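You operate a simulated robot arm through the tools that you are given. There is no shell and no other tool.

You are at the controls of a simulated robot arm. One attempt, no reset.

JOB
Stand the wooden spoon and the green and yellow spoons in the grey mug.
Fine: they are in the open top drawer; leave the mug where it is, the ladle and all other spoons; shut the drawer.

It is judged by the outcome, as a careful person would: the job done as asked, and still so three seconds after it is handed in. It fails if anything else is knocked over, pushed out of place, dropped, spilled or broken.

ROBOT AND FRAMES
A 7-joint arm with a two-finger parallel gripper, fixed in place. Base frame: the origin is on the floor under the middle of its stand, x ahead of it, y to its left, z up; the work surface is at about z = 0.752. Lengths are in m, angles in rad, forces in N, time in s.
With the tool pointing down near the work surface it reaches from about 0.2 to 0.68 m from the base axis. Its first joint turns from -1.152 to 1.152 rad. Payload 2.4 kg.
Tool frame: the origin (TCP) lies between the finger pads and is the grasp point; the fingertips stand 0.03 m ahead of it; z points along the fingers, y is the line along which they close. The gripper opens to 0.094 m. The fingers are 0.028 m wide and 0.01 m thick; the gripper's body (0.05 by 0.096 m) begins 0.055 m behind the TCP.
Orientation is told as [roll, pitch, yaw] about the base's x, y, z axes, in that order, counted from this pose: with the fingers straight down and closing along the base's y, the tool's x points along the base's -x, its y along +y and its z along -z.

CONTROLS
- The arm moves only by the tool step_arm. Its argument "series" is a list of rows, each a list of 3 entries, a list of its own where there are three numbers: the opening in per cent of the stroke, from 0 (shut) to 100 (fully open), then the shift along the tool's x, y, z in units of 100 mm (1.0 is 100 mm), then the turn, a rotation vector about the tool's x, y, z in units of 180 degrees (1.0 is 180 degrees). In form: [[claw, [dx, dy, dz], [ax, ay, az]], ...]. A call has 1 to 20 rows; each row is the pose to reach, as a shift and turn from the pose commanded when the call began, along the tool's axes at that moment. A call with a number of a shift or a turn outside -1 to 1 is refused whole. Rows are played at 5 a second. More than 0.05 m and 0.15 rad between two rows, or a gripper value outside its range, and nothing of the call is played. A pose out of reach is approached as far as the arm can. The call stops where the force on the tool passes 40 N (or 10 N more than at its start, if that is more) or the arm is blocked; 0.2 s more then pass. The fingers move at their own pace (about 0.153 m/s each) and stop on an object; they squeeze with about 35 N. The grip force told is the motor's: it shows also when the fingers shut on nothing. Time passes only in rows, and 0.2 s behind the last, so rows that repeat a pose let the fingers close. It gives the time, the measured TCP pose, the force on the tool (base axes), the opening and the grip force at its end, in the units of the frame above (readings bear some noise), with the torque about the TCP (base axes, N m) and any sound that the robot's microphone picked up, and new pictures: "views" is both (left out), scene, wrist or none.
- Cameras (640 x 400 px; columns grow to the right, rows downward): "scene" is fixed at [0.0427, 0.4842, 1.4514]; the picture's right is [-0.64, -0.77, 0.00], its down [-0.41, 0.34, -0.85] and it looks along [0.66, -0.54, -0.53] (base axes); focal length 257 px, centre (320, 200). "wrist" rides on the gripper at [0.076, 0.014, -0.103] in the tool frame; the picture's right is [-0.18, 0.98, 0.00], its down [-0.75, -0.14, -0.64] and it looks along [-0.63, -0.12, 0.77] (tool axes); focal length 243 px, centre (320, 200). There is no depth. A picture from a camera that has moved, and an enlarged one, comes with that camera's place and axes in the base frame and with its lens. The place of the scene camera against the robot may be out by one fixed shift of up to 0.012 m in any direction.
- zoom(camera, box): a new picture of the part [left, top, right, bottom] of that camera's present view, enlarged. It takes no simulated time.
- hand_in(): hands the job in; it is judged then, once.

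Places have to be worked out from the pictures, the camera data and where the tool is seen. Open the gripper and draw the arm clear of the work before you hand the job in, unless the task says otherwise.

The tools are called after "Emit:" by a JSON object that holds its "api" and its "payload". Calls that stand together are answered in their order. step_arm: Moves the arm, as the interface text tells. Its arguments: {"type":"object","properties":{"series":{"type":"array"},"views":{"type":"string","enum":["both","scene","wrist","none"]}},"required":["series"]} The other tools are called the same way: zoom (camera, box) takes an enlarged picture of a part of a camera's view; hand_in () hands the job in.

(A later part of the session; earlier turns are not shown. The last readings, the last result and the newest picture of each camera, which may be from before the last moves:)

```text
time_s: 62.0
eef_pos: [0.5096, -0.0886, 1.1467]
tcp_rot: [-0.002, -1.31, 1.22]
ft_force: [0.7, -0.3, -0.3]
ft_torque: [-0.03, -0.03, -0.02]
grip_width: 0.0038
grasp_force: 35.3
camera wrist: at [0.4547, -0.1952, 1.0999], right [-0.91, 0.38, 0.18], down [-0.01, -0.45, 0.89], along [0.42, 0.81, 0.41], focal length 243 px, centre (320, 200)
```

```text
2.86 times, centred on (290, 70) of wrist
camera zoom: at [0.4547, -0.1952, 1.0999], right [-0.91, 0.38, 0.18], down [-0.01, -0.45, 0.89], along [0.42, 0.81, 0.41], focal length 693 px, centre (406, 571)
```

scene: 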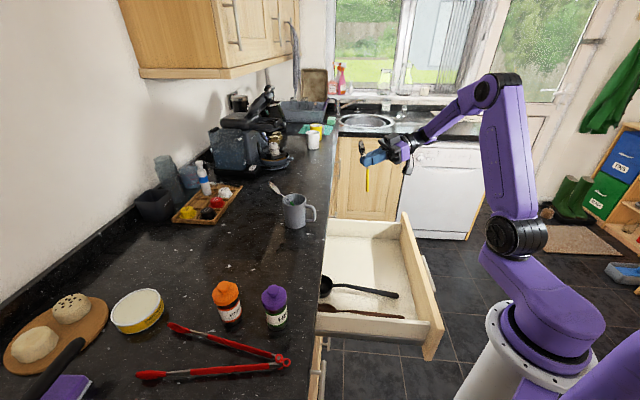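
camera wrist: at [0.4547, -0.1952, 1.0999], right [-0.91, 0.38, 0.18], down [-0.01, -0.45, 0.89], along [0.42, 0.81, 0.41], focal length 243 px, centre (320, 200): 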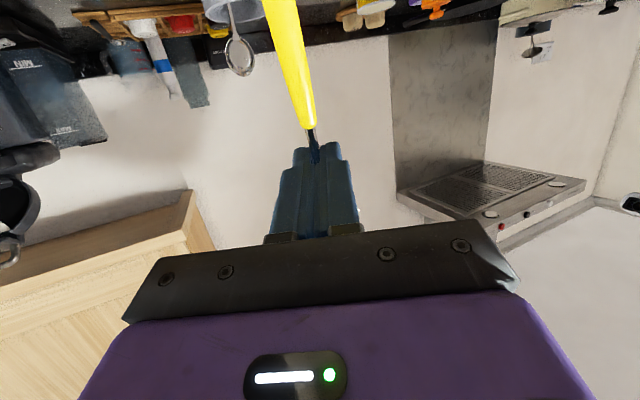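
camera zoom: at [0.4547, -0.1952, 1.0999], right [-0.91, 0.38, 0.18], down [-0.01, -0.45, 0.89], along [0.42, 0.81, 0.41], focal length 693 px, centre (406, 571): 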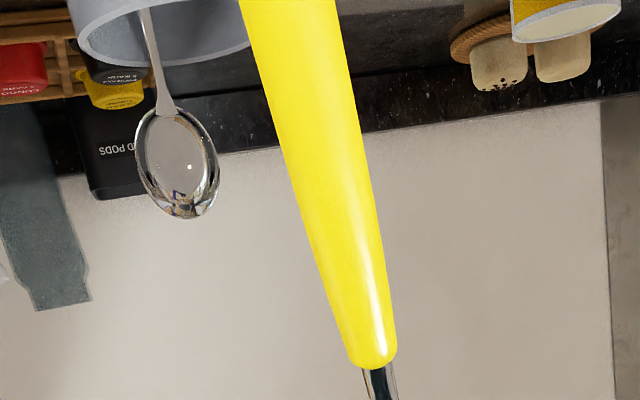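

The yellow spoon hangs almost vertically, its end about 11–12 cm below the TCP. I move it over the mug's right-hand half at this height, in three short moves.

Emit:
{"api": "step_arm", "payload": {"series": [[0, [-0.063, -0.07, 0.234], [0, 0, 0]], [0, [-0.125, -0.14, 0.467], [0, 0, 0]], [0, [-0.188, -0.209, 0.701], [0, 0, 0]], [0, [-0.25, -0.279, 0.934], [0, 0, 0]]], "views": "none"}}

Emit:
{"api": "step_arm", "payload": {"series": [[0, [-0.063, -0.07, 0.234], [0, 0, 0]], [0, [-0.125, -0.14, 0.467], [0, 0, 0]], [0, [-0.188, -0.209, 0.701], [0, 0, 0]], [0, [-0.188, -0.209, 0.701], [0, 0, 0]]], "views": "both"}}

Emit:
{"api": "zoom", "payload": {"camera": "scene", "box": [250, 130, 370, 240]}}

```text
time_s: 63.0
eef_pos: [0.5704, -0.0075, 1.1465]
tcp_rot: [0.0, -1.309, 1.223]
ft_force: [-0.3, -0.1, 0.4]
ft_torque: [-0.06, 0.02, 0.02]
grip_width: 0.0038
grasp_force: 34.8
```

```text
time_s: 64.0
eef_pos: [0.6138, 0.0524, 1.1467]
tcp_rot: [0.0, -1.308, 1.224]
ft_force: [-0.4, -0.4, 0.5]
ft_torque: [0.02, -0.03, -0.01]
grip_width: 0.004
grasp_force: 34.8
camera wrist: at [0.5591, -0.0532, 1.1007], right [-0.91, 0.38, 0.18], down [-0.01, -0.45, 0.89], along [0.42, 0.81, 0.41], focal length 243 px, centre (320, 200)
```

scene: 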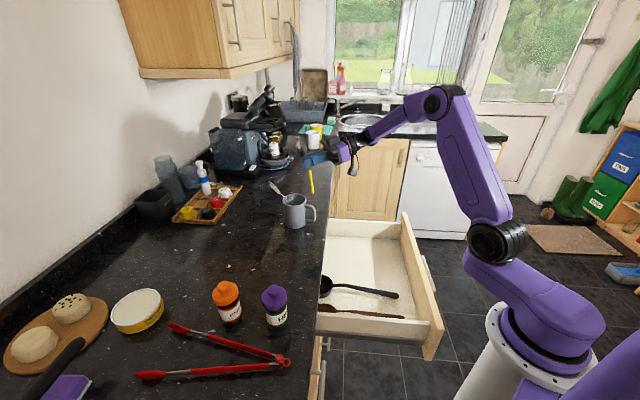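
wrist: 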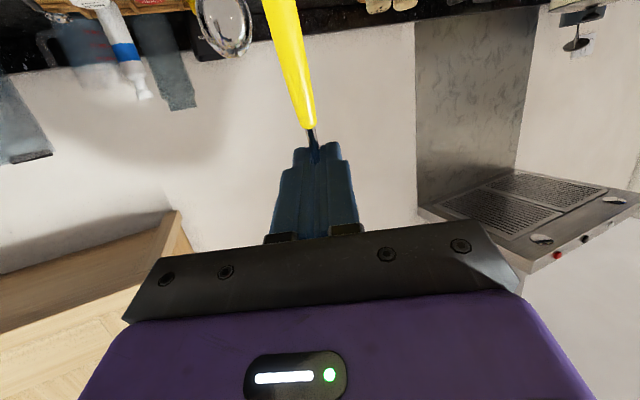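

```text
3.64 times, centred on (310, 185) of scene
camera zoom: at [0.0427, 0.4842, 1.4514], right [-0.64, -0.77, 0.0], down [-0.41, 0.33, -0.85], along [0.66, -0.54, -0.53], focal length 936 px, centre (356, 254)
```

zoom: 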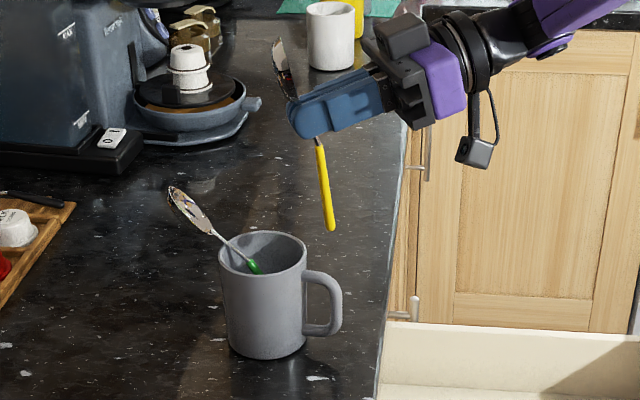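

The yellow handle end is now 5 cm short of its place above the mug. I finish the approach at the same height and check alignment before lowering.

Emit:
{"api": "step_arm", "payload": {"series": [[0, [-0.065, -0.065, 0.24], [0, 0, 0]], [0, [-0.129, -0.13, 0.48], [0, 0, 0]], [0, [-0.129, -0.13, 0.48], [0, 0, 0]]], "views": "wrist"}}

Emit:
{"api": "zoom", "payload": {"camera": "scene", "box": [250, 130, 370, 240]}}

```text
time_s: 64.8
eef_pos: [0.6437, 0.0976, 1.1493]
tcp_rot: [0.002, -1.308, 1.219]
ft_force: [-0.1, -0.6, -0.7]
ft_torque: [-0.02, 0.0, 0.02]
grip_width: 0.0038
grasp_force: 35.2
camera wrist: at [0.5899, -0.0094, 1.1016], right [-0.91, 0.38, 0.18], down [-0.01, -0.45, 0.89], along [0.42, 0.81, 0.41], focal length 243 px, centre (320, 200)
```

wrist: 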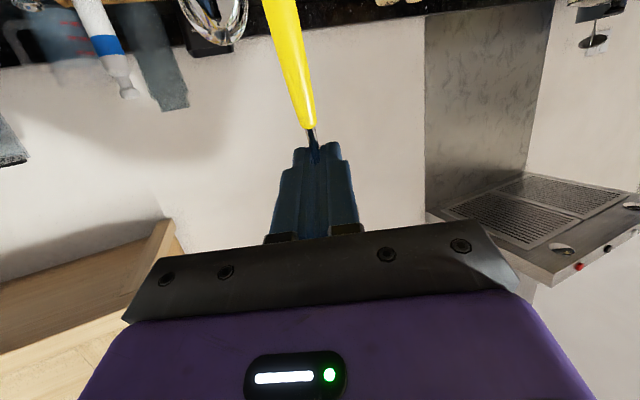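

```text
3.64 times, centred on (310, 185) of scene
camera zoom: at [0.0427, 0.4842, 1.4514], right [-0.64, -0.77, 0.0], down [-0.41, 0.33, -0.85], along [0.66, -0.54, -0.53], focal length 936 px, centre (356, 254)
```

zoom: 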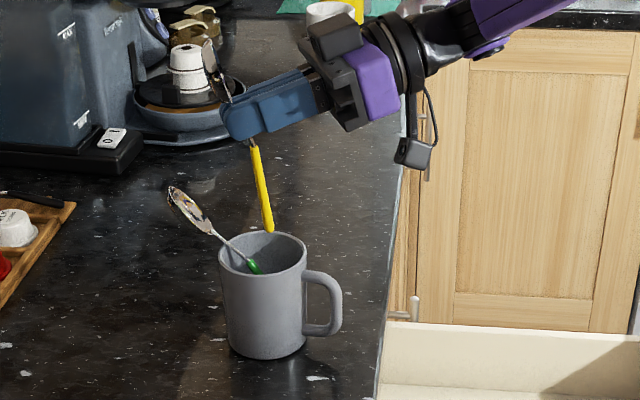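

The handle end looks slightly toward the near lip of the mug in the scene view. I shift 7 mm toward the mug's middle and lower 50 mm, then check that it has entered cleanly.

Emit:
{"api": "step_arm", "payload": {"series": [[0, [0.008, -0.063, -0.029], [0, 0, 0]], [0, [0.17, -0.063, 0.014], [0, 0, 0]], [0, [0.33, -0.063, 0.057], [0, 0, 0]], [0, [0.491, -0.063, 0.1], [0, 0, 0]], [0, [0.491, -0.063, 0.1], [0, 0, 0]]], "views": "wrist"}}

Emit:
{"api": "zoom", "payload": {"camera": "scene", "box": [250, 130, 370, 240]}}

```text
time_s: 66.0
eef_pos: [0.6481, 0.0906, 1.0955]
tcp_rot: [0.001, -1.308, 1.222]
ft_force: [0.3, -0.2, 0.1]
ft_torque: [-0.01, 0.0, 0.02]
grip_width: 0.0036
grasp_force: 34.9
camera wrist: at [0.5942, -0.0159, 1.0493], right [-0.91, 0.38, 0.18], down [-0.01, -0.45, 0.89], along [0.42, 0.81, 0.41], focal length 243 px, centre (320, 200)
```

wrist: 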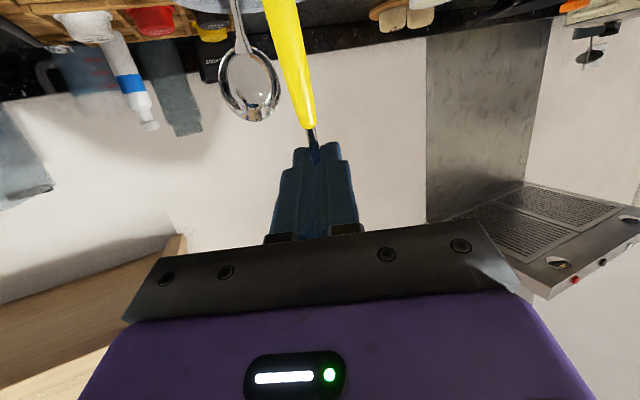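

```text
3.64 times, centred on (310, 185) of scene
camera zoom: at [0.0427, 0.4842, 1.4514], right [-0.64, -0.77, 0.0], down [-0.41, 0.34, -0.85], along [0.66, -0.54, -0.53], focal length 936 px, centre (356, 254)
```

zoom: 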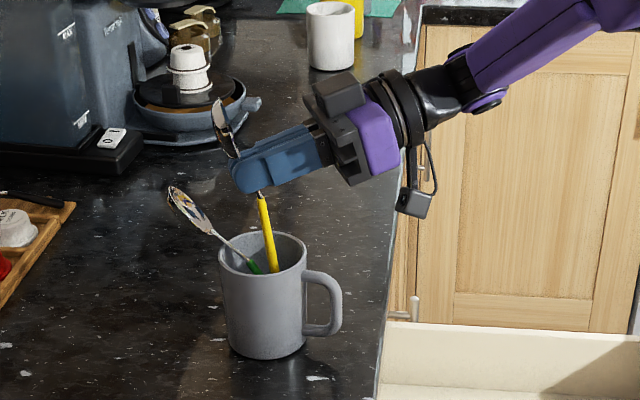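

The yellow handle has entered the mug beside the green one. I lower another 55 mm slowly.

Emit:
{"api": "step_arm", "payload": {"series": [[0, [0.133, 0, 0.036], [0, 0, 0]], [0, [0.266, 0, 0.071], [0, 0, 0]], [0, [0.398, 0, 0.107], [0, 0, 0]], [0, [0.53, 0, 0.142], [0, 0, 0]], [0, [0.53, 0, 0.142], [0, 0, 0]]], "views": "wrist"}}

Emit:
{"api": "zoom", "payload": {"camera": "scene", "box": [270, 150, 350, 240]}}

```text
time_s: 67.2
eef_pos: [0.6479, 0.0894, 1.0406]
tcp_rot: [0.001, -1.309, 1.222]
ft_force: [0.6, -0.4, 0.1]
ft_torque: [-0.02, 0.0, 0.01]
grip_width: 0.0037
grasp_force: 35.2
camera wrist: at [0.5932, -0.0164, 0.9931], right [-0.91, 0.38, 0.18], down [-0.01, -0.45, 0.89], along [0.42, 0.81, 0.41], focal length 243 px, centre (320, 200)
```

wrist: 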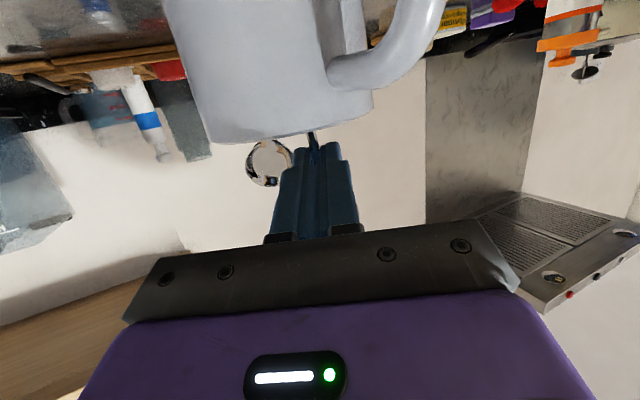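

```text
4.44 times, centred on (310, 195) of scene
camera zoom: at [0.0427, 0.4842, 1.4514], right [-0.64, -0.77, 0.0], down [-0.41, 0.34, -0.85], along [0.66, -0.54, -0.53], focal length 1144 px, centre (364, 222)
```

zoom: 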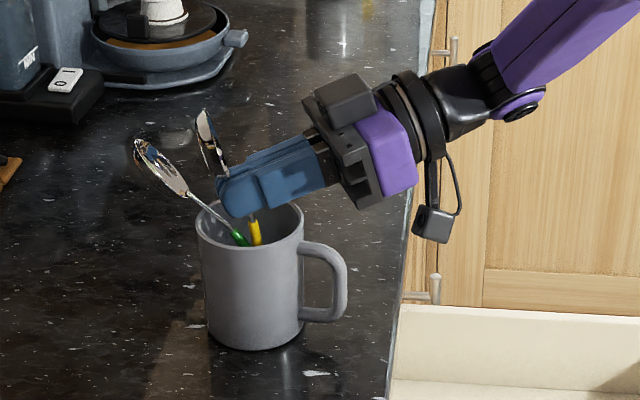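

No contact so far, and the fingers' opening path clears the green spoon if I only open modestly. I lower 5 mm more and open to about 24 mm.

Emit:
{"api": "step_arm", "payload": {"series": [[0, [0.048, 0, 0.013], [0, 0, 0]], [12, [0.048, 0, 0.013], [0, 0, 0]], [25, [0.048, 0, 0.013], [0, 0, 0]], [25, [0.048, 0, 0.013], [0, 0, 0]], [25, [0.048, 0, 0.013], [0, 0, 0]]], "views": "wrist"}}

Emit:
{"api": "zoom", "payload": {"camera": "scene", "box": [270, 150, 350, 240]}}

```text
time_s: 68.4
eef_pos: [0.6475, 0.0902, 1.0352]
tcp_rot: [0.002, -1.309, 1.222]
ft_force: [0.5, 0.0, 0.3]
ft_torque: [0.0, -0.01, -0.02]
grip_width: 0.0234
grasp_force: 0.1
camera wrist: at [0.5935, -0.0165, 0.9885], right [-0.91, 0.38, 0.18], down [-0.01, -0.45, 0.89], along [0.42, 0.81, 0.41], focal length 243 px, centre (320, 200)
```

wrist: 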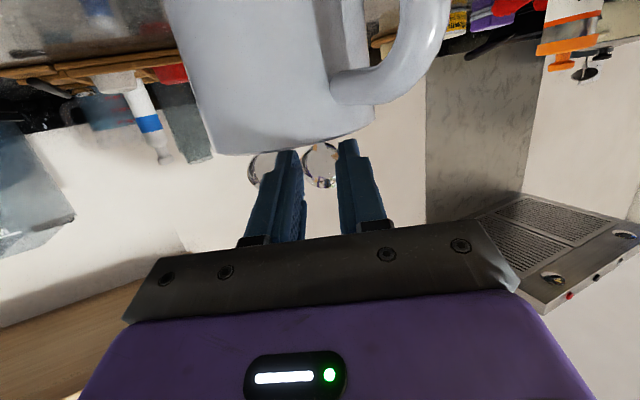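

```text
4.44 times, centred on (310, 195) of scene
camera zoom: at [0.0427, 0.4842, 1.4514], right [-0.64, -0.77, 0.0], down [-0.41, 0.34, -0.85], along [0.66, -0.54, -0.53], focal length 1144 px, centre (364, 222)
```

zoom: 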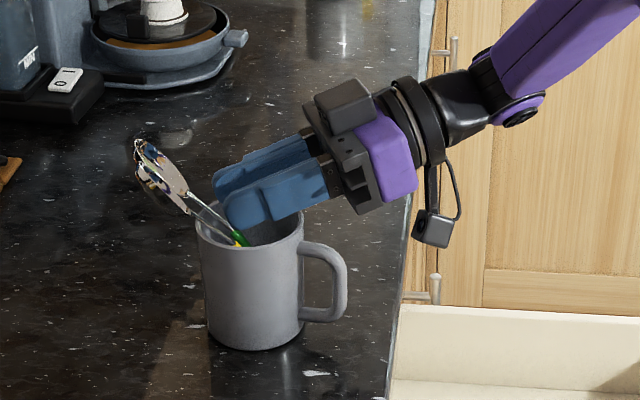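

The yellow spoon has settled next to the green one. I retreat horizontally out of the mug area.

Emit:
{"api": "step_arm", "payload": {"series": [[25, [0.03, 0, -0.1], [0, 0, 0]], [25, [0.08, 0, -0.3], [0, 0, 0]], [25, [0.155, 0, -0.58], [0, 0, 0]], [25, [0.21, 0, -0.85], [0, 0, 0]], [25, [0.1, 0, -0.96], [0, 0, 0]], [25, [-0.2, 0, -0.96], [0, 0, 0]]], "views": "wrist"}}

Emit:
{"api": "zoom", "payload": {"camera": "scene", "box": [270, 150, 350, 240]}}

```text
time_s: 69.8
eef_pos: [0.6178, 0.0112, 1.08]
tcp_rot: [0.003, -1.308, 1.22]
ft_force: [0.3, -0.6, -0.5]
ft_torque: [0.01, -0.02, -0.03]
grip_width: 0.0237
grasp_force: 0.0
camera wrist: at [0.5636, -0.0957, 1.0333], right [-0.91, 0.38, 0.18], down [-0.01, -0.45, 0.89], along [0.42, 0.81, 0.41], focal length 243 px, centre (320, 200)
```

wrist: 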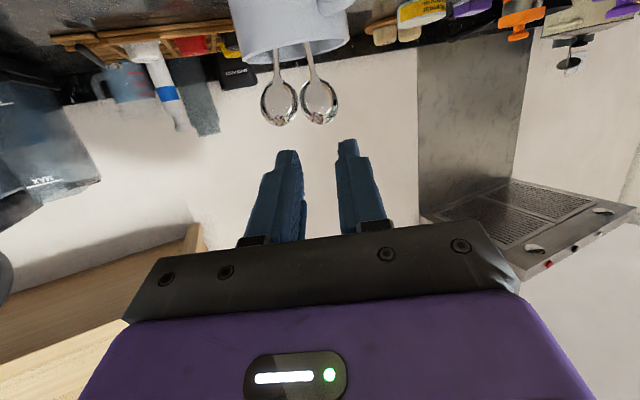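

```text
4.44 times, centred on (310, 195) of scene
camera zoom: at [0.0427, 0.4841, 1.4514], right [-0.64, -0.77, 0.0], down [-0.41, 0.34, -0.85], along [0.66, -0.54, -0.53], focal length 1144 px, centre (364, 222)
```

zoom: 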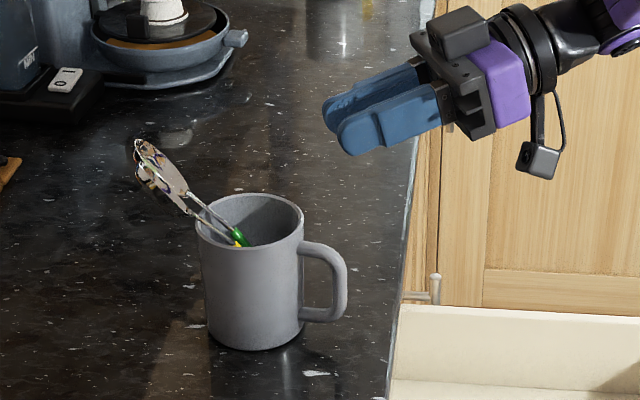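

Both teaspoons now stand side by side in the mug, and the mug has not moved. Next I bring the tool back to pointing down and rise, so I can look into the mug from above before fetching the wooden spoon.

Emit:
{"api": "step_arm", "payload": {"series": [[25, [-0.061, 0, -0.016], [0, 0.0379, 0]], [25, [-0.123, 0, -0.033], [0, 0.0758, 0]], [25, [-0.184, 0, -0.049], [0, 0.1136, 0]], [25, [-0.246, 0, -0.066], [0, 0.1515, 0]], [25, [-0.307, 0, -0.082], [0, 0.1894, 0]], [25, [-0.369, 0, -0.099], [0, 0.2273, 0]], [25, [-0.43, 0, -0.115], [0, 0.2652, 0]], [25, [-0.492, 0, -0.132], [0, 0.303, 0]], [25, [-0.553, 0, -0.148], [0, 0.3409, 0]], [25, [-0.615, 0, -0.165], [0, 0.3788, 0]], [25, [-0.676, 0, -0.181], [0, 0.4167, 0]], [25, [-0.676, 0, -0.181], [0, 0.4167, 0]]], "views": "none"}}

Emit:
{"api": "step_arm", "payload": {"series": [[25, [0, 0, 0], [0, 0, 0.0347]], [25, [0, 0, 0], [0, 0, 0.0694]], [25, [0, 0, 0], [0, 0, 0.1042]], [25, [0, 0, 0], [0, 0, 0.1389]], [25, [0, 0, 0], [0, 0, 0.1389]]], "views": "wrist"}}

```text
time_s: 72.4
eef_pos: [0.6162, 0.0068, 1.1509]
tcp_rot: [0.002, 0.001, 1.221]
ft_force: [0.3, -0.9, 0.7]
ft_torque: [-0.01, 0.0, 0.02]
grip_width: 0.0235
grasp_force: 0.0
```

```text
time_s: 73.6
eef_pos: [0.6171, 0.0096, 1.1518]
tcp_rot: [-0.001, -0.001, 0.783]
ft_force: [0.0, -0.1, 0.3]
ft_torque: [0.0, -0.02, 0.0]
grip_width: 0.0236
grasp_force: 0.0
camera wrist: at [0.553, -0.0347, 1.2535], right [-0.56, 0.83, 0.0], down [0.63, 0.43, 0.64], along [0.53, 0.36, -0.77], focal length 243 px, centre (320, 200)
```

wrist: 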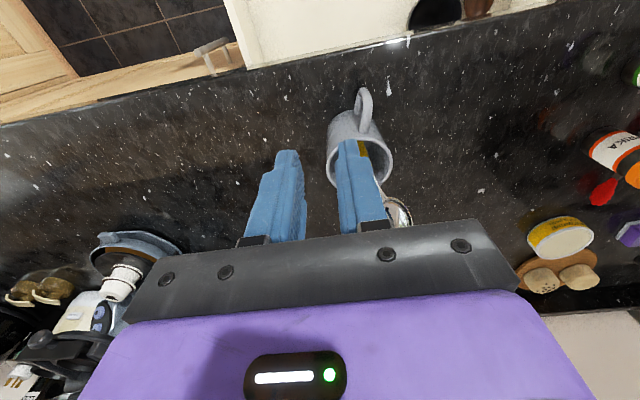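

I move forward over the mug at this safe height to look down into it.

Emit:
{"api": "step_arm", "payload": {"series": [[25, [-0.3, 0.1, -0.05], [0, 0, 0]], [25, [-0.6, 0.2, -0.1], [0, 0, 0]], [25, [-0.9, 0.3, -0.15], [0, 0, 0]], [25, [-0.9, 0.3, -0.15], [0, 0, 0]]], "views": "wrist"}}

Emit:
{"api": "zoom", "payload": {"camera": "wrist", "box": [240, 20, 400, 160]}}

```text
time_s: 74.6
eef_pos: [0.6391, 0.0663, 1.1608]
tcp_rot: [0.0, 0.001, 0.783]
ft_force: [-0.3, 0.7, -0.6]
ft_torque: [-0.02, -0.01, 0.02]
grip_width: 0.0234
grasp_force: 0.0
out of reach, approached as far as the arm can: row 2, 3, 4
camera wrist: at [0.5753, 0.022, 1.2625], right [-0.56, 0.83, 0.0], down [0.63, 0.43, 0.64], along [0.53, 0.36, -0.77], focal length 243 px, centre (320, 200)
```

wrist: 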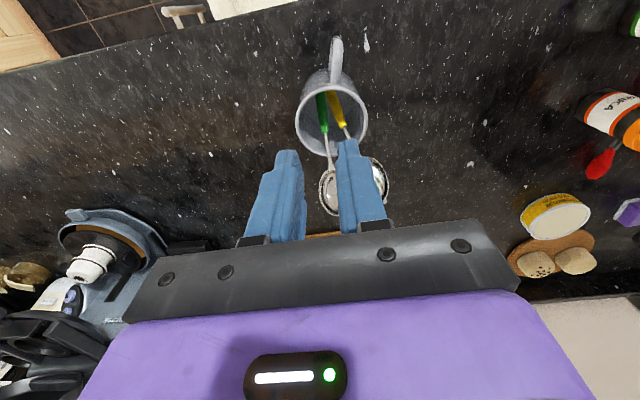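

```text
2.86 times, centred on (320, 90) of wrist
camera zoom: at [0.5753, 0.022, 1.2625], right [-0.56, 0.83, 0.0], down [0.63, 0.43, 0.64], along [0.53, 0.36, -0.77], focal length 693 px, centre (320, 514)
```

zoom: 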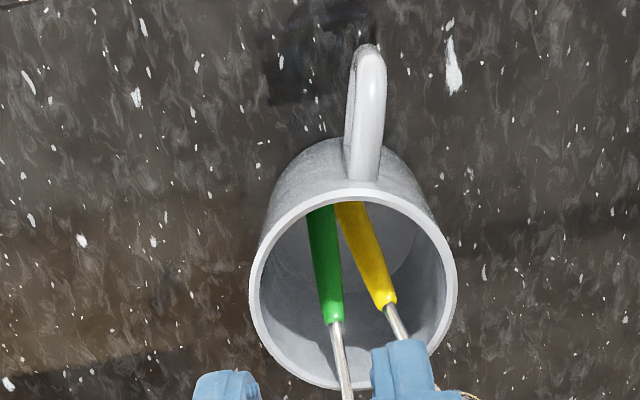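

From above: mug centre at about n=0.528, e=0.399, green and yellow both well inside, and a free slot on the left side for the wooden spoon. I now head back toward the drawer's other side.

Emit:
{"api": "step_arm", "payload": {"series": [[25, [0.25, 0.1, 0], [0, 0, 0]], [25, [0.5, 0.3, 0], [0, 0, 0]], [25, [0.75, 0.5, 0], [0, 0, 0]], [25, [1.0, 0.7, 0], [0, 0, 0]], [25, [1.0, 0.9, 0], [0, 0, 0]], [25, [1.0, 0.9, 0], [0, 0, 0]]], "views": "none"}}

```text
time_s: 76.0
eef_pos: [0.5064, 0.0602, 1.1595]
tcp_rot: [0.001, 0.0, 0.787]
ft_force: [0.6, -0.1, 0.0]
ft_torque: [-0.01, -0.02, 0.0]
grip_width: 0.0238
grasp_force: 0.1
```

The pose is as expected. I continue to above the wooden spoon.

Emit:
{"api": "step_arm", "payload": {"series": [[30, [0.2, 0.25, 0], [0, 0, 0]], [35, [0.4, 0.5, 0], [0, 0, 0]], [40, [0.6, 0.75, 0], [0, 0, 0]], [50, [0.8, 1.0, 0], [0, 0, 0]], [50, [0.8, 1.0, 0], [0, 0, 0]]], "views": "none"}}

Emit:
{"api": "step_arm", "payload": {"series": [[50, [0.05, 0.16, 0.25], [0, 0, 0]], [50, [0.1, 0.32, 0.5], [0, 0, 0]], [50, [0.15, 0.48, 0.75], [0, 0, 0]], [50, [0.15, 0.48, 1.0], [0, 0, 0]], [50, [0.15, 0.48, 1.0], [0, 0, 0]]], "views": "both"}}

Emit:
{"api": "zoom", "payload": {"camera": "wrist", "box": [220, 0, 420, 200]}}

```text
time_s: 77.2
eef_pos: [0.3759, 0.0761, 1.1618]
tcp_rot: [0.001, -0.001, 0.785]
ft_force: [-0.5, 0.3, 0.6]
ft_torque: [-0.02, -0.01, -0.02]
grip_width: 0.0468
grasp_force: 0.0
```

```text
time_s: 78.4
eef_pos: [0.3322, 0.1006, 1.057]
tcp_rot: [0.001, 0.001, 0.786]
ft_force: [0.6, 0.1, -0.2]
ft_torque: [0.02, 0.03, -0.01]
grip_width: 0.0467
grasp_force: 0.1
camera wrist: at [0.2677, 0.057, 1.1611], right [-0.56, 0.83, 0.0], down [0.63, 0.43, 0.64], along [0.53, 0.36, -0.77], focal length 243 px, centre (320, 200)
```

scene: 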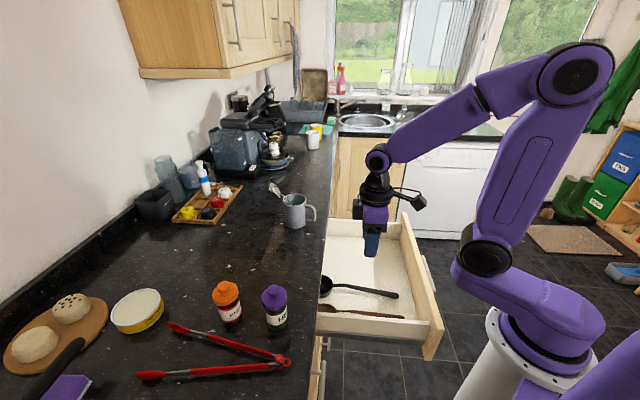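
wrist: 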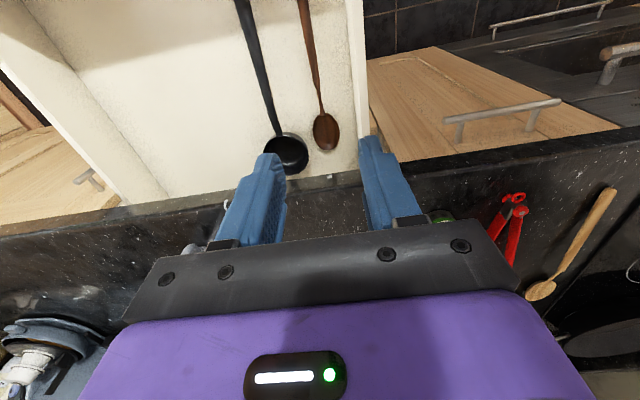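

```text
2.00 times, centred on (320, 100) of wrist
camera zoom: at [0.2677, 0.057, 1.1611], right [-0.56, 0.83, 0.0], down [0.63, 0.43, 0.64], along [0.53, 0.36, -0.77], focal length 485 px, centre (320, 400)
```

zoom: 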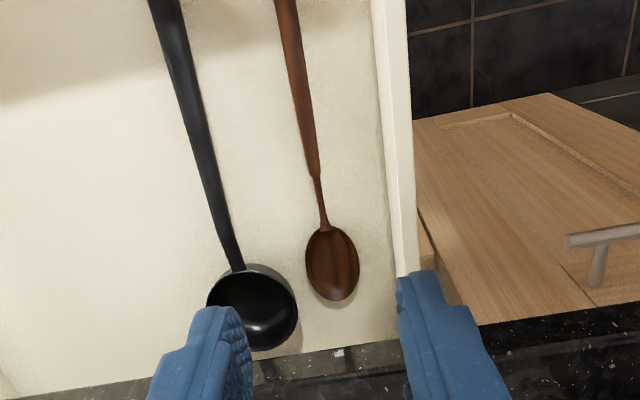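

The brown wooden spoon lies along n at e≈0.173, thick handle ending at n≈0.335; the ladle's rim clears it by about 1 cm. I centre over the handle at n≈0.318 and descend.

Emit:
{"api": "step_arm", "payload": {"series": [[45, [-0.06, -0.05, 0.25], [0, 0, 0]], [40, [-0.12, -0.095, 0.5], [0, 0, 0]], [40, [-0.12, -0.095, 0.75], [0, 0, 0]], [40, [-0.12, -0.095, 1.0], [0, 0, 0]]], "views": "none"}}

Emit:
{"api": "step_arm", "payload": {"series": [[40, [0, 0, 0.25], [0, 0, 0]], [40, [0, 0, 0.5], [0, 0, 0]], [40, [0, 0, 0.75], [0, 0, 0]], [40, [0, 0, 1.0], [0, 0, 0]], [40, [0, 0, 1.0], [0, 0, 0]]], "views": "both"}}

Emit:
{"api": "zoom", "payload": {"camera": "wrist", "box": [220, 40, 420, 240]}}

Emit:
{"api": "zoom", "payload": {"camera": "scene", "box": [310, 200, 470, 340]}}

```text
time_s: 79.4
eef_pos: [0.3486, 0.102, 0.9604]
tcp_rot: [0.001, 0.0, 0.784]
ft_force: [0.0, 0.0, 0.7]
ft_torque: [0.0, 0.01, -0.01]
grip_width: 0.0375
grasp_force: 0.0
```

```text
time_s: 80.6
eef_pos: [0.3448, 0.1004, 0.8602]
tcp_rot: [0.0, 0.0, 0.785]
ft_force: [0.7, -1.1, 0.1]
ft_torque: [-0.01, 0.02, -0.02]
grip_width: 0.0375
grasp_force: 0.0
camera wrist: at [0.281, 0.0575, 0.9626], right [-0.56, 0.83, 0.0], down [0.63, 0.43, 0.64], along [0.53, 0.36, -0.77], focal length 243 px, centre (320, 200)
```

scene: 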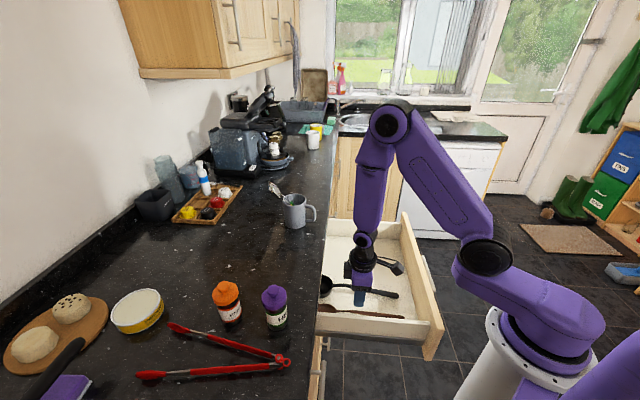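
wrist: 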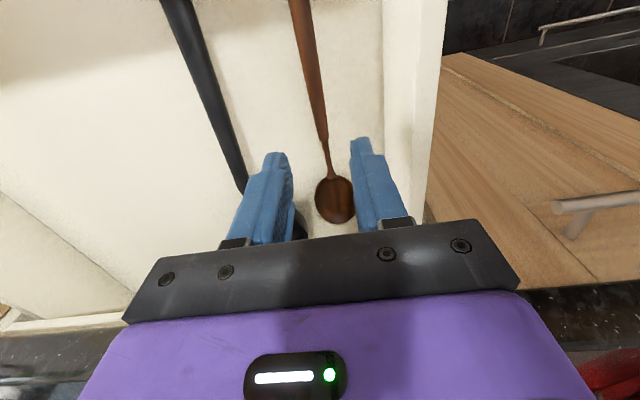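

```text
2.00 times, centred on (320, 140) of wrist
camera zoom: at [0.281, 0.0575, 0.9626], right [-0.56, 0.83, 0.0], down [0.63, 0.43, 0.64], along [0.53, 0.36, -0.77], focal length 485 px, centre (320, 320)
```

zoom: 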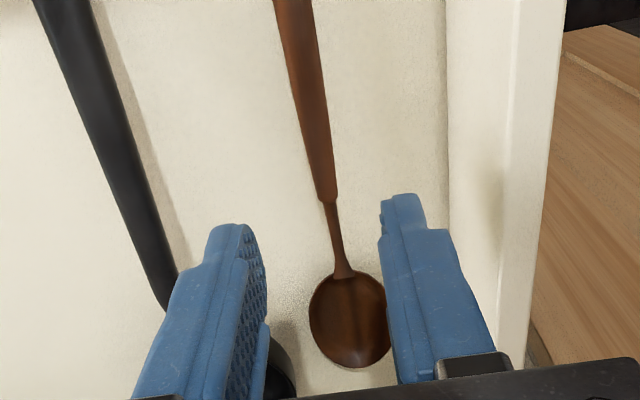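

```text
2.86 times, centred on (390, 270) of scene
camera zoom: at [0.0427, 0.4842, 1.4514], right [-0.64, -0.77, 0.0], down [-0.41, 0.34, -0.85], along [0.66, -0.54, -0.53], focal length 735 px, centre (120, 0)
```

zoom: 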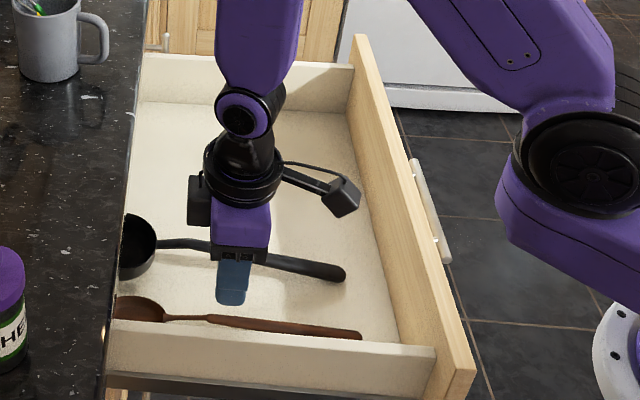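

Handle centred between the fingers (e≈0.173), ladle handle nearly 4 cm clear. I go down the last 77 mm.

Emit:
{"api": "step_arm", "payload": {"series": [[40, [0, 0, 0.2], [0, 0, 0]], [40, [0, 0, 0.4], [0, 0, 0]], [40, [0, 0, 0.6], [0, 0, 0]], [40, [0, 0, 0.72], [0, 0, 0]], [40, [0, 0, 0.765], [0, 0, 0]], [40, [0, 0, 0.765], [0, 0, 0]]], "views": "wrist"}}

```text
time_s: 82.0
eef_pos: [0.3483, 0.0997, 0.784]
tcp_rot: [0.0, 0.001, 0.786]
ft_force: [0.2, 0.3, -1.1]
ft_torque: [0.0, 0.0, 0.01]
grip_width: 0.0374
grasp_force: 0.0
camera wrist: at [0.2841, 0.0565, 0.887], right [-0.56, 0.83, 0.0], down [0.63, 0.43, 0.64], along [0.53, 0.36, -0.77], focal length 243 px, centre (320, 200)
```

wrist: 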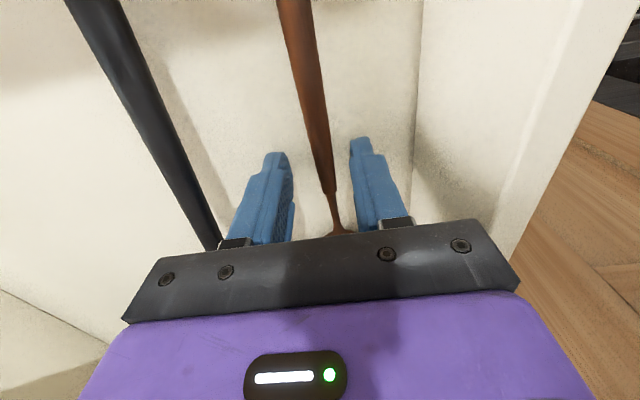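

The handle is between the fingertips with no contact. I close on it.

Emit:
{"api": "step_arm", "payload": {"series": [[30, [0, 0, 0], [0, 0, 0]], [15, [0, 0, 0], [0, 0, 0]], [0, [0, 0, 0], [0, 0, 0]], [0, [0, 0, 0], [0, 0, 0]], [0, [0, 0, 0], [0, 0, 0]]], "views": "wrist"}}

```text
time_s: 83.2
eef_pos: [0.3477, 0.0997, 0.7844]
tcp_rot: [0.0, 0.001, 0.785]
ft_force: [-0.5, -0.6, -0.2]
ft_torque: [-0.04, 0.08, 0.01]
grip_width: 0.009
grasp_force: 34.9
camera wrist: at [0.284, 0.0564, 0.8872], right [-0.56, 0.83, 0.0], down [0.63, 0.43, 0.64], along [0.53, 0.36, -0.77], focal length 243 px, centre (320, 200)
```

wrist: 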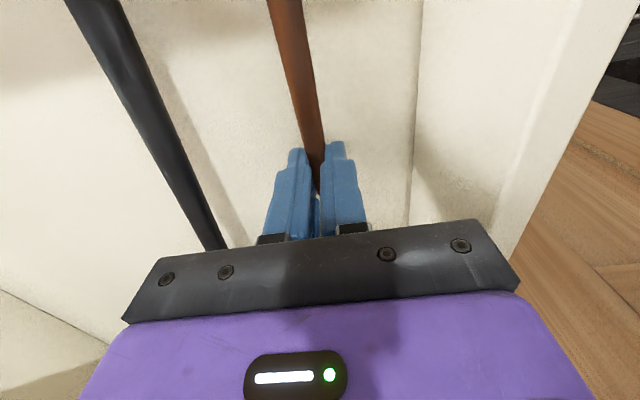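

It closed on 9 mm. I lift 25 mm gently and check the hold; the bowl tip stays well under the counter's lower edge at this height.

Emit:
{"api": "step_arm", "payload": {"series": [[0, [0, 0, -0.03], [0, 0, 0]], [0, [0, 0, -0.08], [0, 0, 0]], [0, [0, 0, -0.14], [0, 0, 0]], [0, [0, 0, -0.2], [0, 0, 0]], [0, [0, 0, -0.25], [0, 0, 0]], [0, [0, 0, -0.25], [0, 0, 0]]], "views": "both"}}

Emit:
{"api": "zoom", "payload": {"camera": "scene", "box": [310, 220, 450, 340]}}

```text
time_s: 84.6
eef_pos: [0.3475, 0.0992, 0.8096]
tcp_rot: [-0.002, 0.001, 0.786]
ft_force: [-0.2, 0.6, 0.2]
ft_torque: [0.0, 0.0, 0.01]
grip_width: 0.0089
grasp_force: 35.0
camera wrist: at [0.2843, 0.0561, 0.9119], right [-0.56, 0.83, 0.0], down [0.63, 0.43, 0.64], along [0.53, 0.36, -0.77], focal length 243 px, centre (320, 200)
```

scene: 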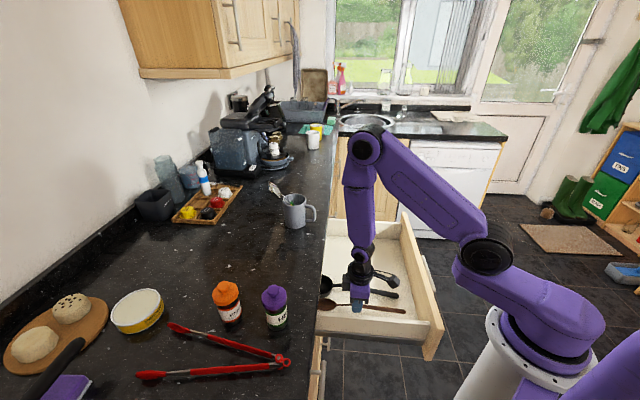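
wrist: 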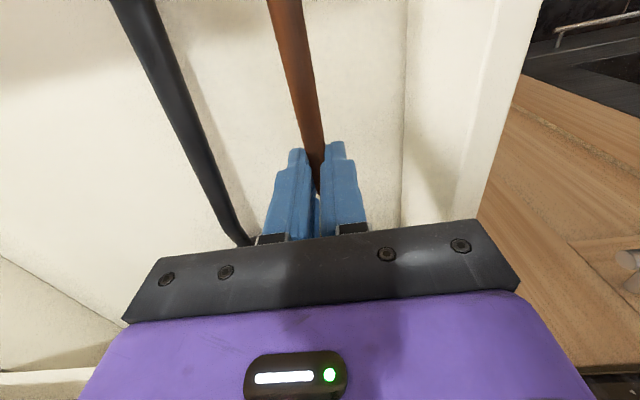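

```text
3.33 times, centred on (380, 280) of scene
camera zoom: at [0.0427, 0.4842, 1.4514], right [-0.64, -0.77, 0.0], down [-0.41, 0.34, -0.85], along [0.66, -0.54, -0.53], focal length 858 px, centre (120, -67)
```

zoom: 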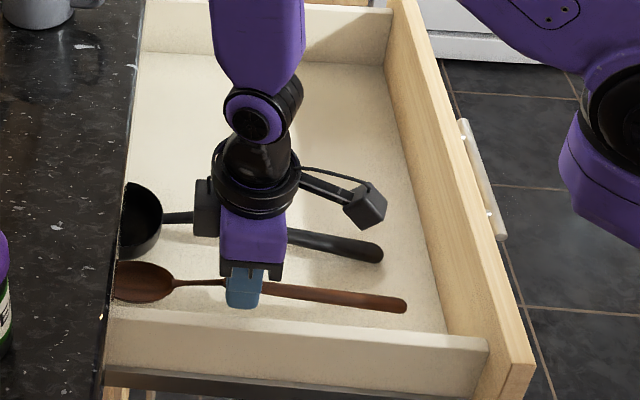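

The wooden spoon is held; its bowl tip is about 2 cm under the counter edge. I raise it while tilting the handle end up 20°, so the handle can pass over the drawer front and the bowl stays below the counter.

Emit:
{"api": "step_arm", "payload": {"series": [[0, [0, 0, -0.13], [0, 0.0222, 0]], [0, [0, 0, -0.26], [0, 0.0444, 0]], [0, [0, 0, -0.39], [0, 0.0667, 0]], [0, [0, 0, -0.52], [0, 0.0889, 0]], [0, [0, 0, -0.64], [0, 0.1111, 0]], [0, [0, 0, -0.64], [0, 0.1111, 0]]], "views": "wrist"}}

Emit:
{"api": "zoom", "payload": {"camera": "scene", "box": [310, 220, 450, 340]}}

```text
time_s: 86.0
eef_pos: [0.3262, 0.0952, 0.8504]
tcp_rot: [-0.053, 0.314, 0.767]
ft_force: [-0.2, 0.1, -0.4]
ft_torque: [-0.01, -0.01, -0.02]
grip_width: 0.0088
grasp_force: 34.5
out of reach, approached as far as the arm can: row 1, 2, 3, 4, 5, 6
camera wrist: at [0.283, 0.0818, 0.9707], right [-0.57, 0.82, -0.11], down [0.73, 0.56, 0.39], along [0.38, 0.14, -0.92], focal length 243 px, centre (320, 200)
```

wrist: 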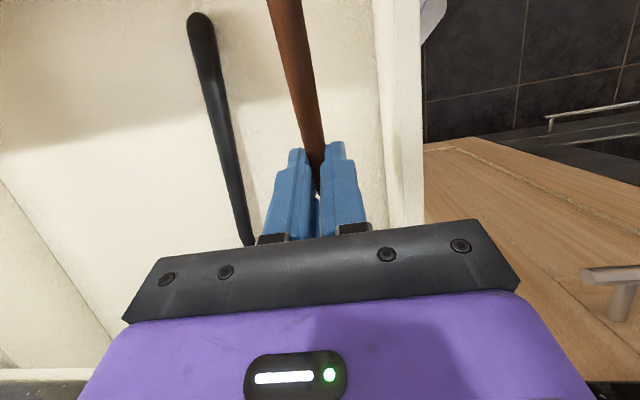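

```text
3.33 times, centred on (380, 280) of scene
camera zoom: at [0.0427, 0.4842, 1.4514], right [-0.64, -0.77, 0.0], down [-0.41, 0.34, -0.85], along [0.66, -0.54, -0.53], focal length 858 px, centre (120, -67)
```

zoom: 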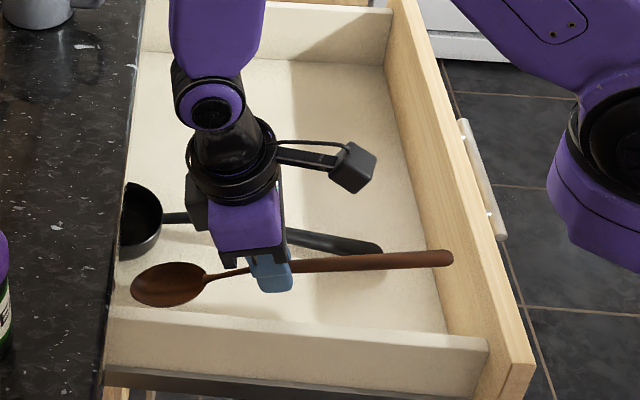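

The arm stopped a little short of the asked tilt (18°), but the spoon is held and the bowl has come out from under the counter. I raise 30 mm so the handle end clears the front panel, then slide back 35 mm.

Emit:
{"api": "step_arm", "payload": {"series": [[0, [0.046, 0, -0.142], [0, 0, 0]], [0, [0.093, 0, -0.285], [0, 0, 0]], [0, [0.093, 0, -0.285], [0, 0, 0]]], "views": "wrist"}}

Emit:
{"api": "zoom", "payload": {"camera": "scene", "box": [310, 220, 450, 340]}}

```text
time_s: 86.8
eef_pos: [0.3227, 0.0956, 0.8637]
tcp_rot: [-0.069, 0.311, 0.762]
ft_force: [0.0, -0.5, -1.0]
ft_torque: [-0.02, 0.0, 0.0]
grip_width: 0.009
grasp_force: 34.5
out of reach, approached as far as the arm can: row 1, 2, 3
camera wrist: at [0.2785, 0.0837, 0.9844], right [-0.56, 0.82, -0.12], down [0.73, 0.56, 0.39], along [0.39, 0.13, -0.91], focal length 243 px, centre (320, 200)
```

wrist: 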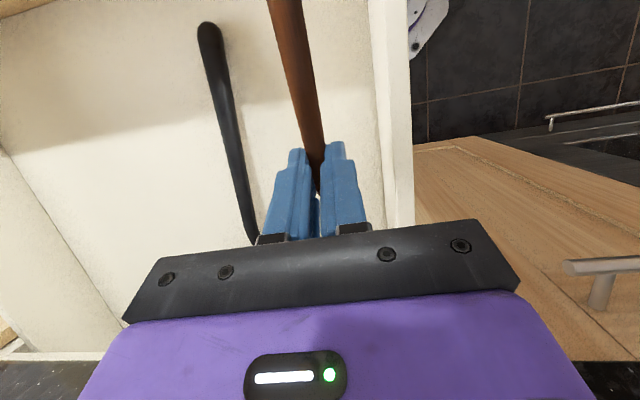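

```text
3.33 times, centred on (380, 280) of scene
camera zoom: at [0.0427, 0.4842, 1.4514], right [-0.64, -0.77, 0.0], down [-0.41, 0.34, -0.85], along [0.66, -0.54, -0.53], focal length 858 px, centre (120, -67)
```

zoom: 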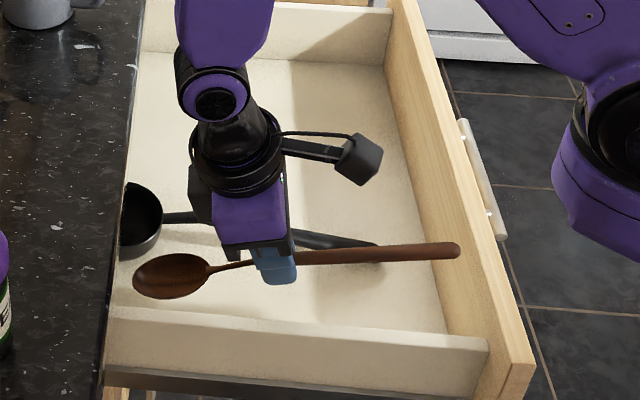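

The tilted pose is at the arm's limit here, with the handle end level with the panel top. I reduce the tilt to about 10° while rising slightly and sliding back 8 mm; the bowl stays below the counter's underside (≈0.88).

Emit:
{"api": "step_arm", "payload": {"series": [[0, [0.064, 0, -0.067], [-0.011, -0.0217, 0]], [0, [0.127, 0, -0.133], [-0.022, -0.0433, 0]], [0, [0.127, 0, -0.133], [-0.022, -0.0433, 0]]], "views": "wrist"}}

Emit:
{"api": "zoom", "payload": {"camera": "scene", "box": [310, 220, 450, 340]}}

```text
time_s: 87.6
eef_pos: [0.2978, 0.0879, 0.8697]
tcp_rot: [0.014, 0.172, 0.77]
ft_force: [-0.3, 0.3, -0.9]
ft_torque: [0.0, -0.02, 0.01]
grip_width: 0.0088
grasp_force: 34.8
out of reach, approached as far as the arm can: row 1, 2, 3
camera wrist: at [0.2465, 0.0573, 0.9846], right [-0.55, 0.83, -0.02], down [0.72, 0.49, 0.5], along [0.43, 0.26, -0.87], focal length 243 px, centre (320, 200)
```

wrist: 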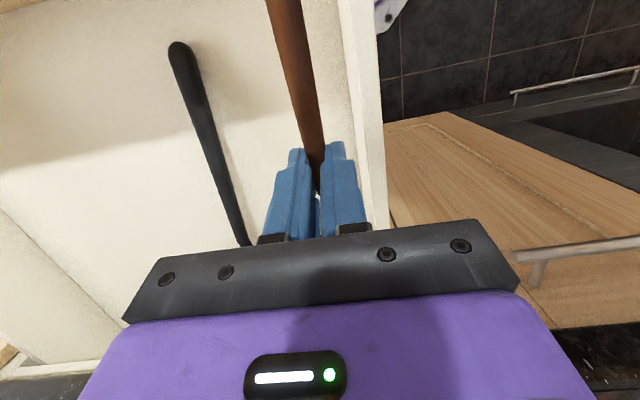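

```text
3.33 times, centred on (380, 280) of scene
camera zoom: at [0.0427, 0.4842, 1.4514], right [-0.64, -0.77, 0.0], down [-0.41, 0.34, -0.85], along [0.66, -0.54, -0.53], focal length 858 px, centre (120, -67)
```

zoom: 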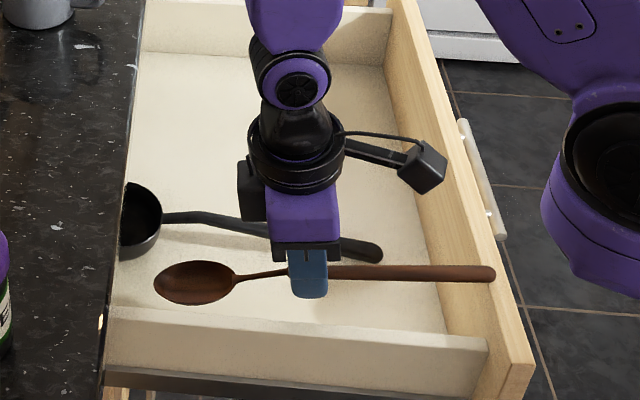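

The bowl is now 2 cm clear of the counter edge, but the handle end is right at the front panel. I yaw the spoon 15° (bowl over, not touching, the ladle side) so the handle end swings away from the panel, rising a centimetre.

Emit:
{"api": "step_arm", "payload": {"series": [[0, [0.003, 0, -0.015], [-0.0036, 0, 0.0205]], [0, [0.008, 0, -0.05], [-0.0072, 0, 0.041]], [0, [0.013, 0, -0.08], [-0.0107, 0, 0.0616]], [0, [0.017, 0, -0.1], [-0.0143, 0, 0.0821]], [0, [0.017, 0, -0.1], [-0.0143, 0, 0.0821]]], "views": "wrist"}}

Emit:
{"api": "zoom", "payload": {"camera": "scene", "box": [310, 220, 450, 340]}}

```text
time_s: 88.8
eef_pos: [0.3028, 0.0856, 0.8746]
tcp_rot: [-0.016, 0.173, 0.501]
ft_force: [-0.6, 0.3, -0.1]
ft_torque: [-0.03, 0.0, 0.0]
grip_width: 0.009
grasp_force: 35.2
out of reach, approached as far as the arm can: row 1, 2, 3, 4, 5
camera wrist: at [0.244, 0.0721, 0.9884], right [-0.32, 0.95, -0.05], down [0.81, 0.29, 0.51], along [0.49, 0.12, -0.86], focal length 243 px, centre (320, 200)
```

wrist: 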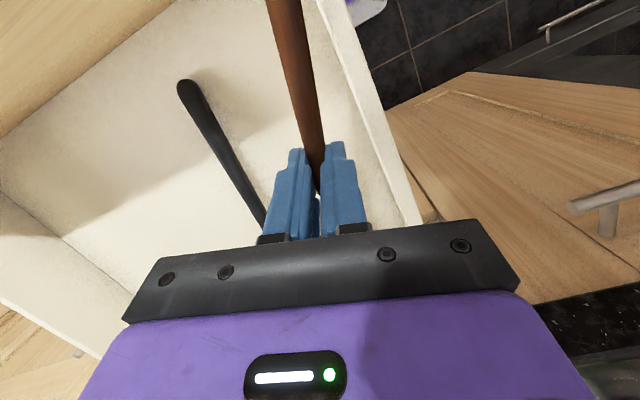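

```text
3.33 times, centred on (380, 280) of scene
camera zoom: at [0.0427, 0.4842, 1.4514], right [-0.64, -0.77, 0.0], down [-0.41, 0.34, -0.85], along [0.66, -0.54, -0.53], focal length 858 px, centre (120, -67)
```

zoom: 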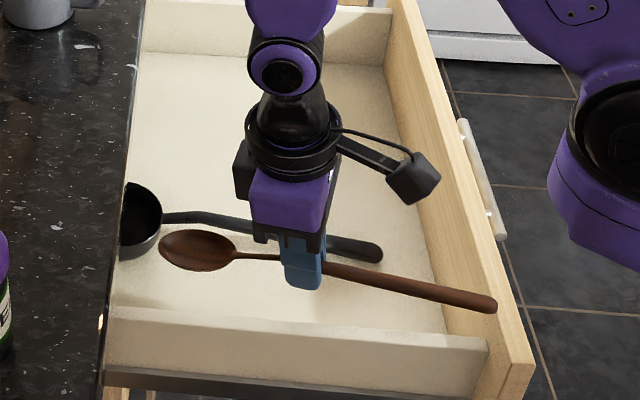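

No contact; the handle end is about 5 mm off the panel and the bowl over 2 cm from the counter edge. I level the spoon while rising 50 mm.

Emit:
{"api": "step_arm", "payload": {"series": [[0, [0.017, 0, -0.1], [0, -0.011, 0]], [0, [0.034, 0, -0.2], [0, -0.022, 0]], [0, [0.052, 0, -0.3], [0, -0.033, 0]], [0, [0.069, 0, -0.4], [0, -0.044, 0]], [0, [0.086, 0, -0.493], [0, -0.055, 0]], [0, [0.086, 0, -0.493], [0, -0.055, 0]]], "views": "wrist"}}

Emit:
{"api": "zoom", "payload": {"camera": "scene", "box": [310, 220, 450, 340]}}

```text
time_s: 90.2
eef_pos: [0.3314, 0.0907, 0.8902]
tcp_rot: [-0.011, 0.0, 0.504]
ft_force: [-0.5, 0.2, 0.4]
ft_torque: [-0.01, 0.01, -0.01]
grip_width: 0.0089
grasp_force: 34.9
out of reach, approached as far as the arm can: row 1, 2, 3, 4, 5, 6
camera wrist: at [0.2563, 0.0683, 0.9926], right [-0.31, 0.95, -0.01], down [0.72, 0.25, 0.64], along [0.61, 0.19, -0.77], focal length 243 px, centre (320, 200)
```

wrist: 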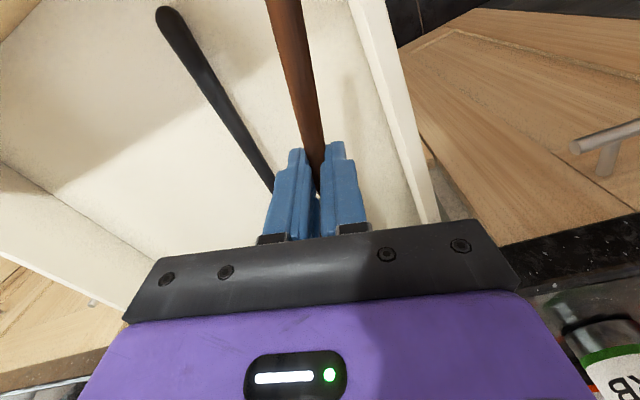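

```text
3.33 times, centred on (380, 280) of scene
camera zoom: at [0.0427, 0.4842, 1.4514], right [-0.64, -0.77, 0.0], down [-0.41, 0.34, -0.85], along [0.66, -0.54, -0.53], focal length 858 px, centre (120, -67)
```

zoom: 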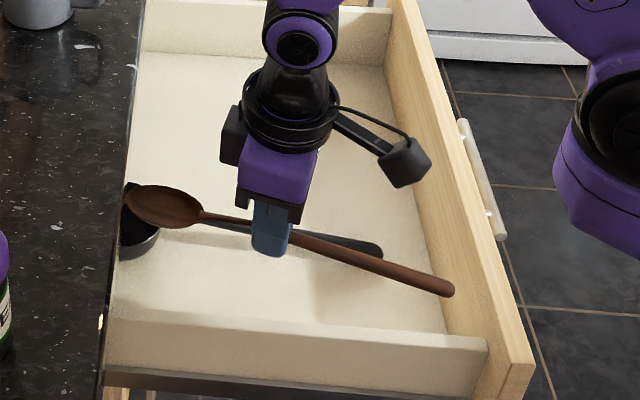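

The arm has a minimum reach here, which pushed the spoon outward so its bowl is again at the counter edge, still just below it and with no force. I swing the spoon 45° in yaw (5 mm lower) so it lies nearly parallel to the counter, over the ladle and side wall without touching.

Emit:
{"api": "step_arm", "payload": {"series": [[0, [0, 0, 0.05], [0, 0, 0.02]], [0, [0, 0, 0.05], [0, 0, 0.055]], [0, [0, 0, 0.05], [0, 0, 0.09]], [0, [0, 0, 0.05], [0, 0, 0.13]], [0, [0, 0, 0.03], [0, 0, 0.17]], [0, [0, 0, 0.0], [0, 0, 0.21]], [0, [0, 0, 0.0], [0, 0, 0.25]], [0, [0, 0, 0.0], [0, 0, 0.25]]], "views": "both"}}

Emit:
{"api": "zoom", "payload": {"camera": "scene", "box": [310, 220, 450, 340]}}

```text
time_s: 92.0
eef_pos: [0.3312, 0.0916, 0.8823]
tcp_rot: [0.002, -0.004, -0.281]
ft_force: [0.4, -0.4, -0.5]
ft_torque: [-0.01, -0.02, 0.0]
grip_width: 0.0089
grasp_force: 34.7
out of reach, approached as far as the arm can: row 1, 2, 3, 4, 5, 6, 7, 8
camera wrist: at [0.2609, 0.1276, 0.9849], right [0.45, 0.89, 0.0], down [0.68, -0.35, 0.64], along [0.58, -0.29, -0.77], focal length 243 px, centre (320, 200)
```

scene: 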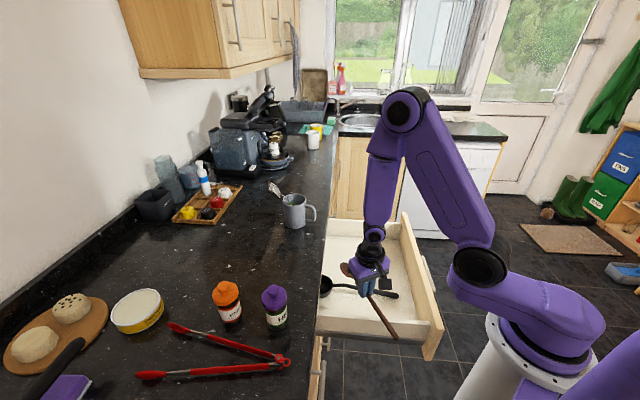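
wrist: 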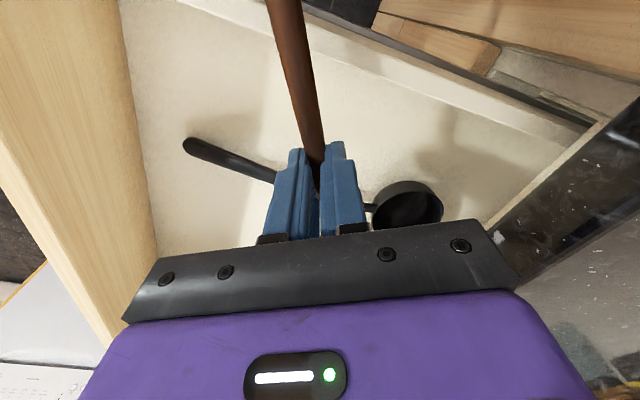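

```text
3.33 times, centred on (380, 280) of scene
camera zoom: at [0.0427, 0.4842, 1.4514], right [-0.64, -0.77, 0.0], down [-0.41, 0.34, -0.85], along [0.66, -0.54, -0.53], focal length 858 px, centre (120, -67)
```

zoom: 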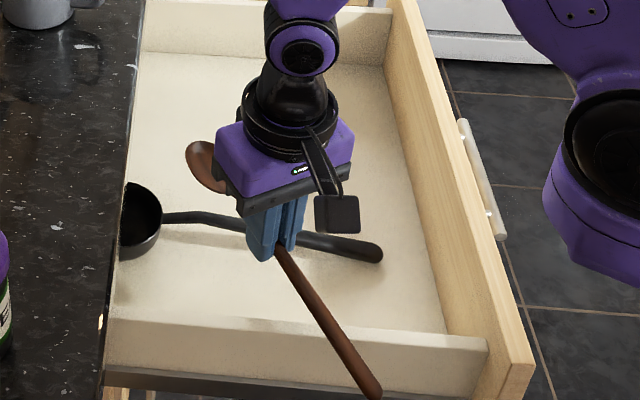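

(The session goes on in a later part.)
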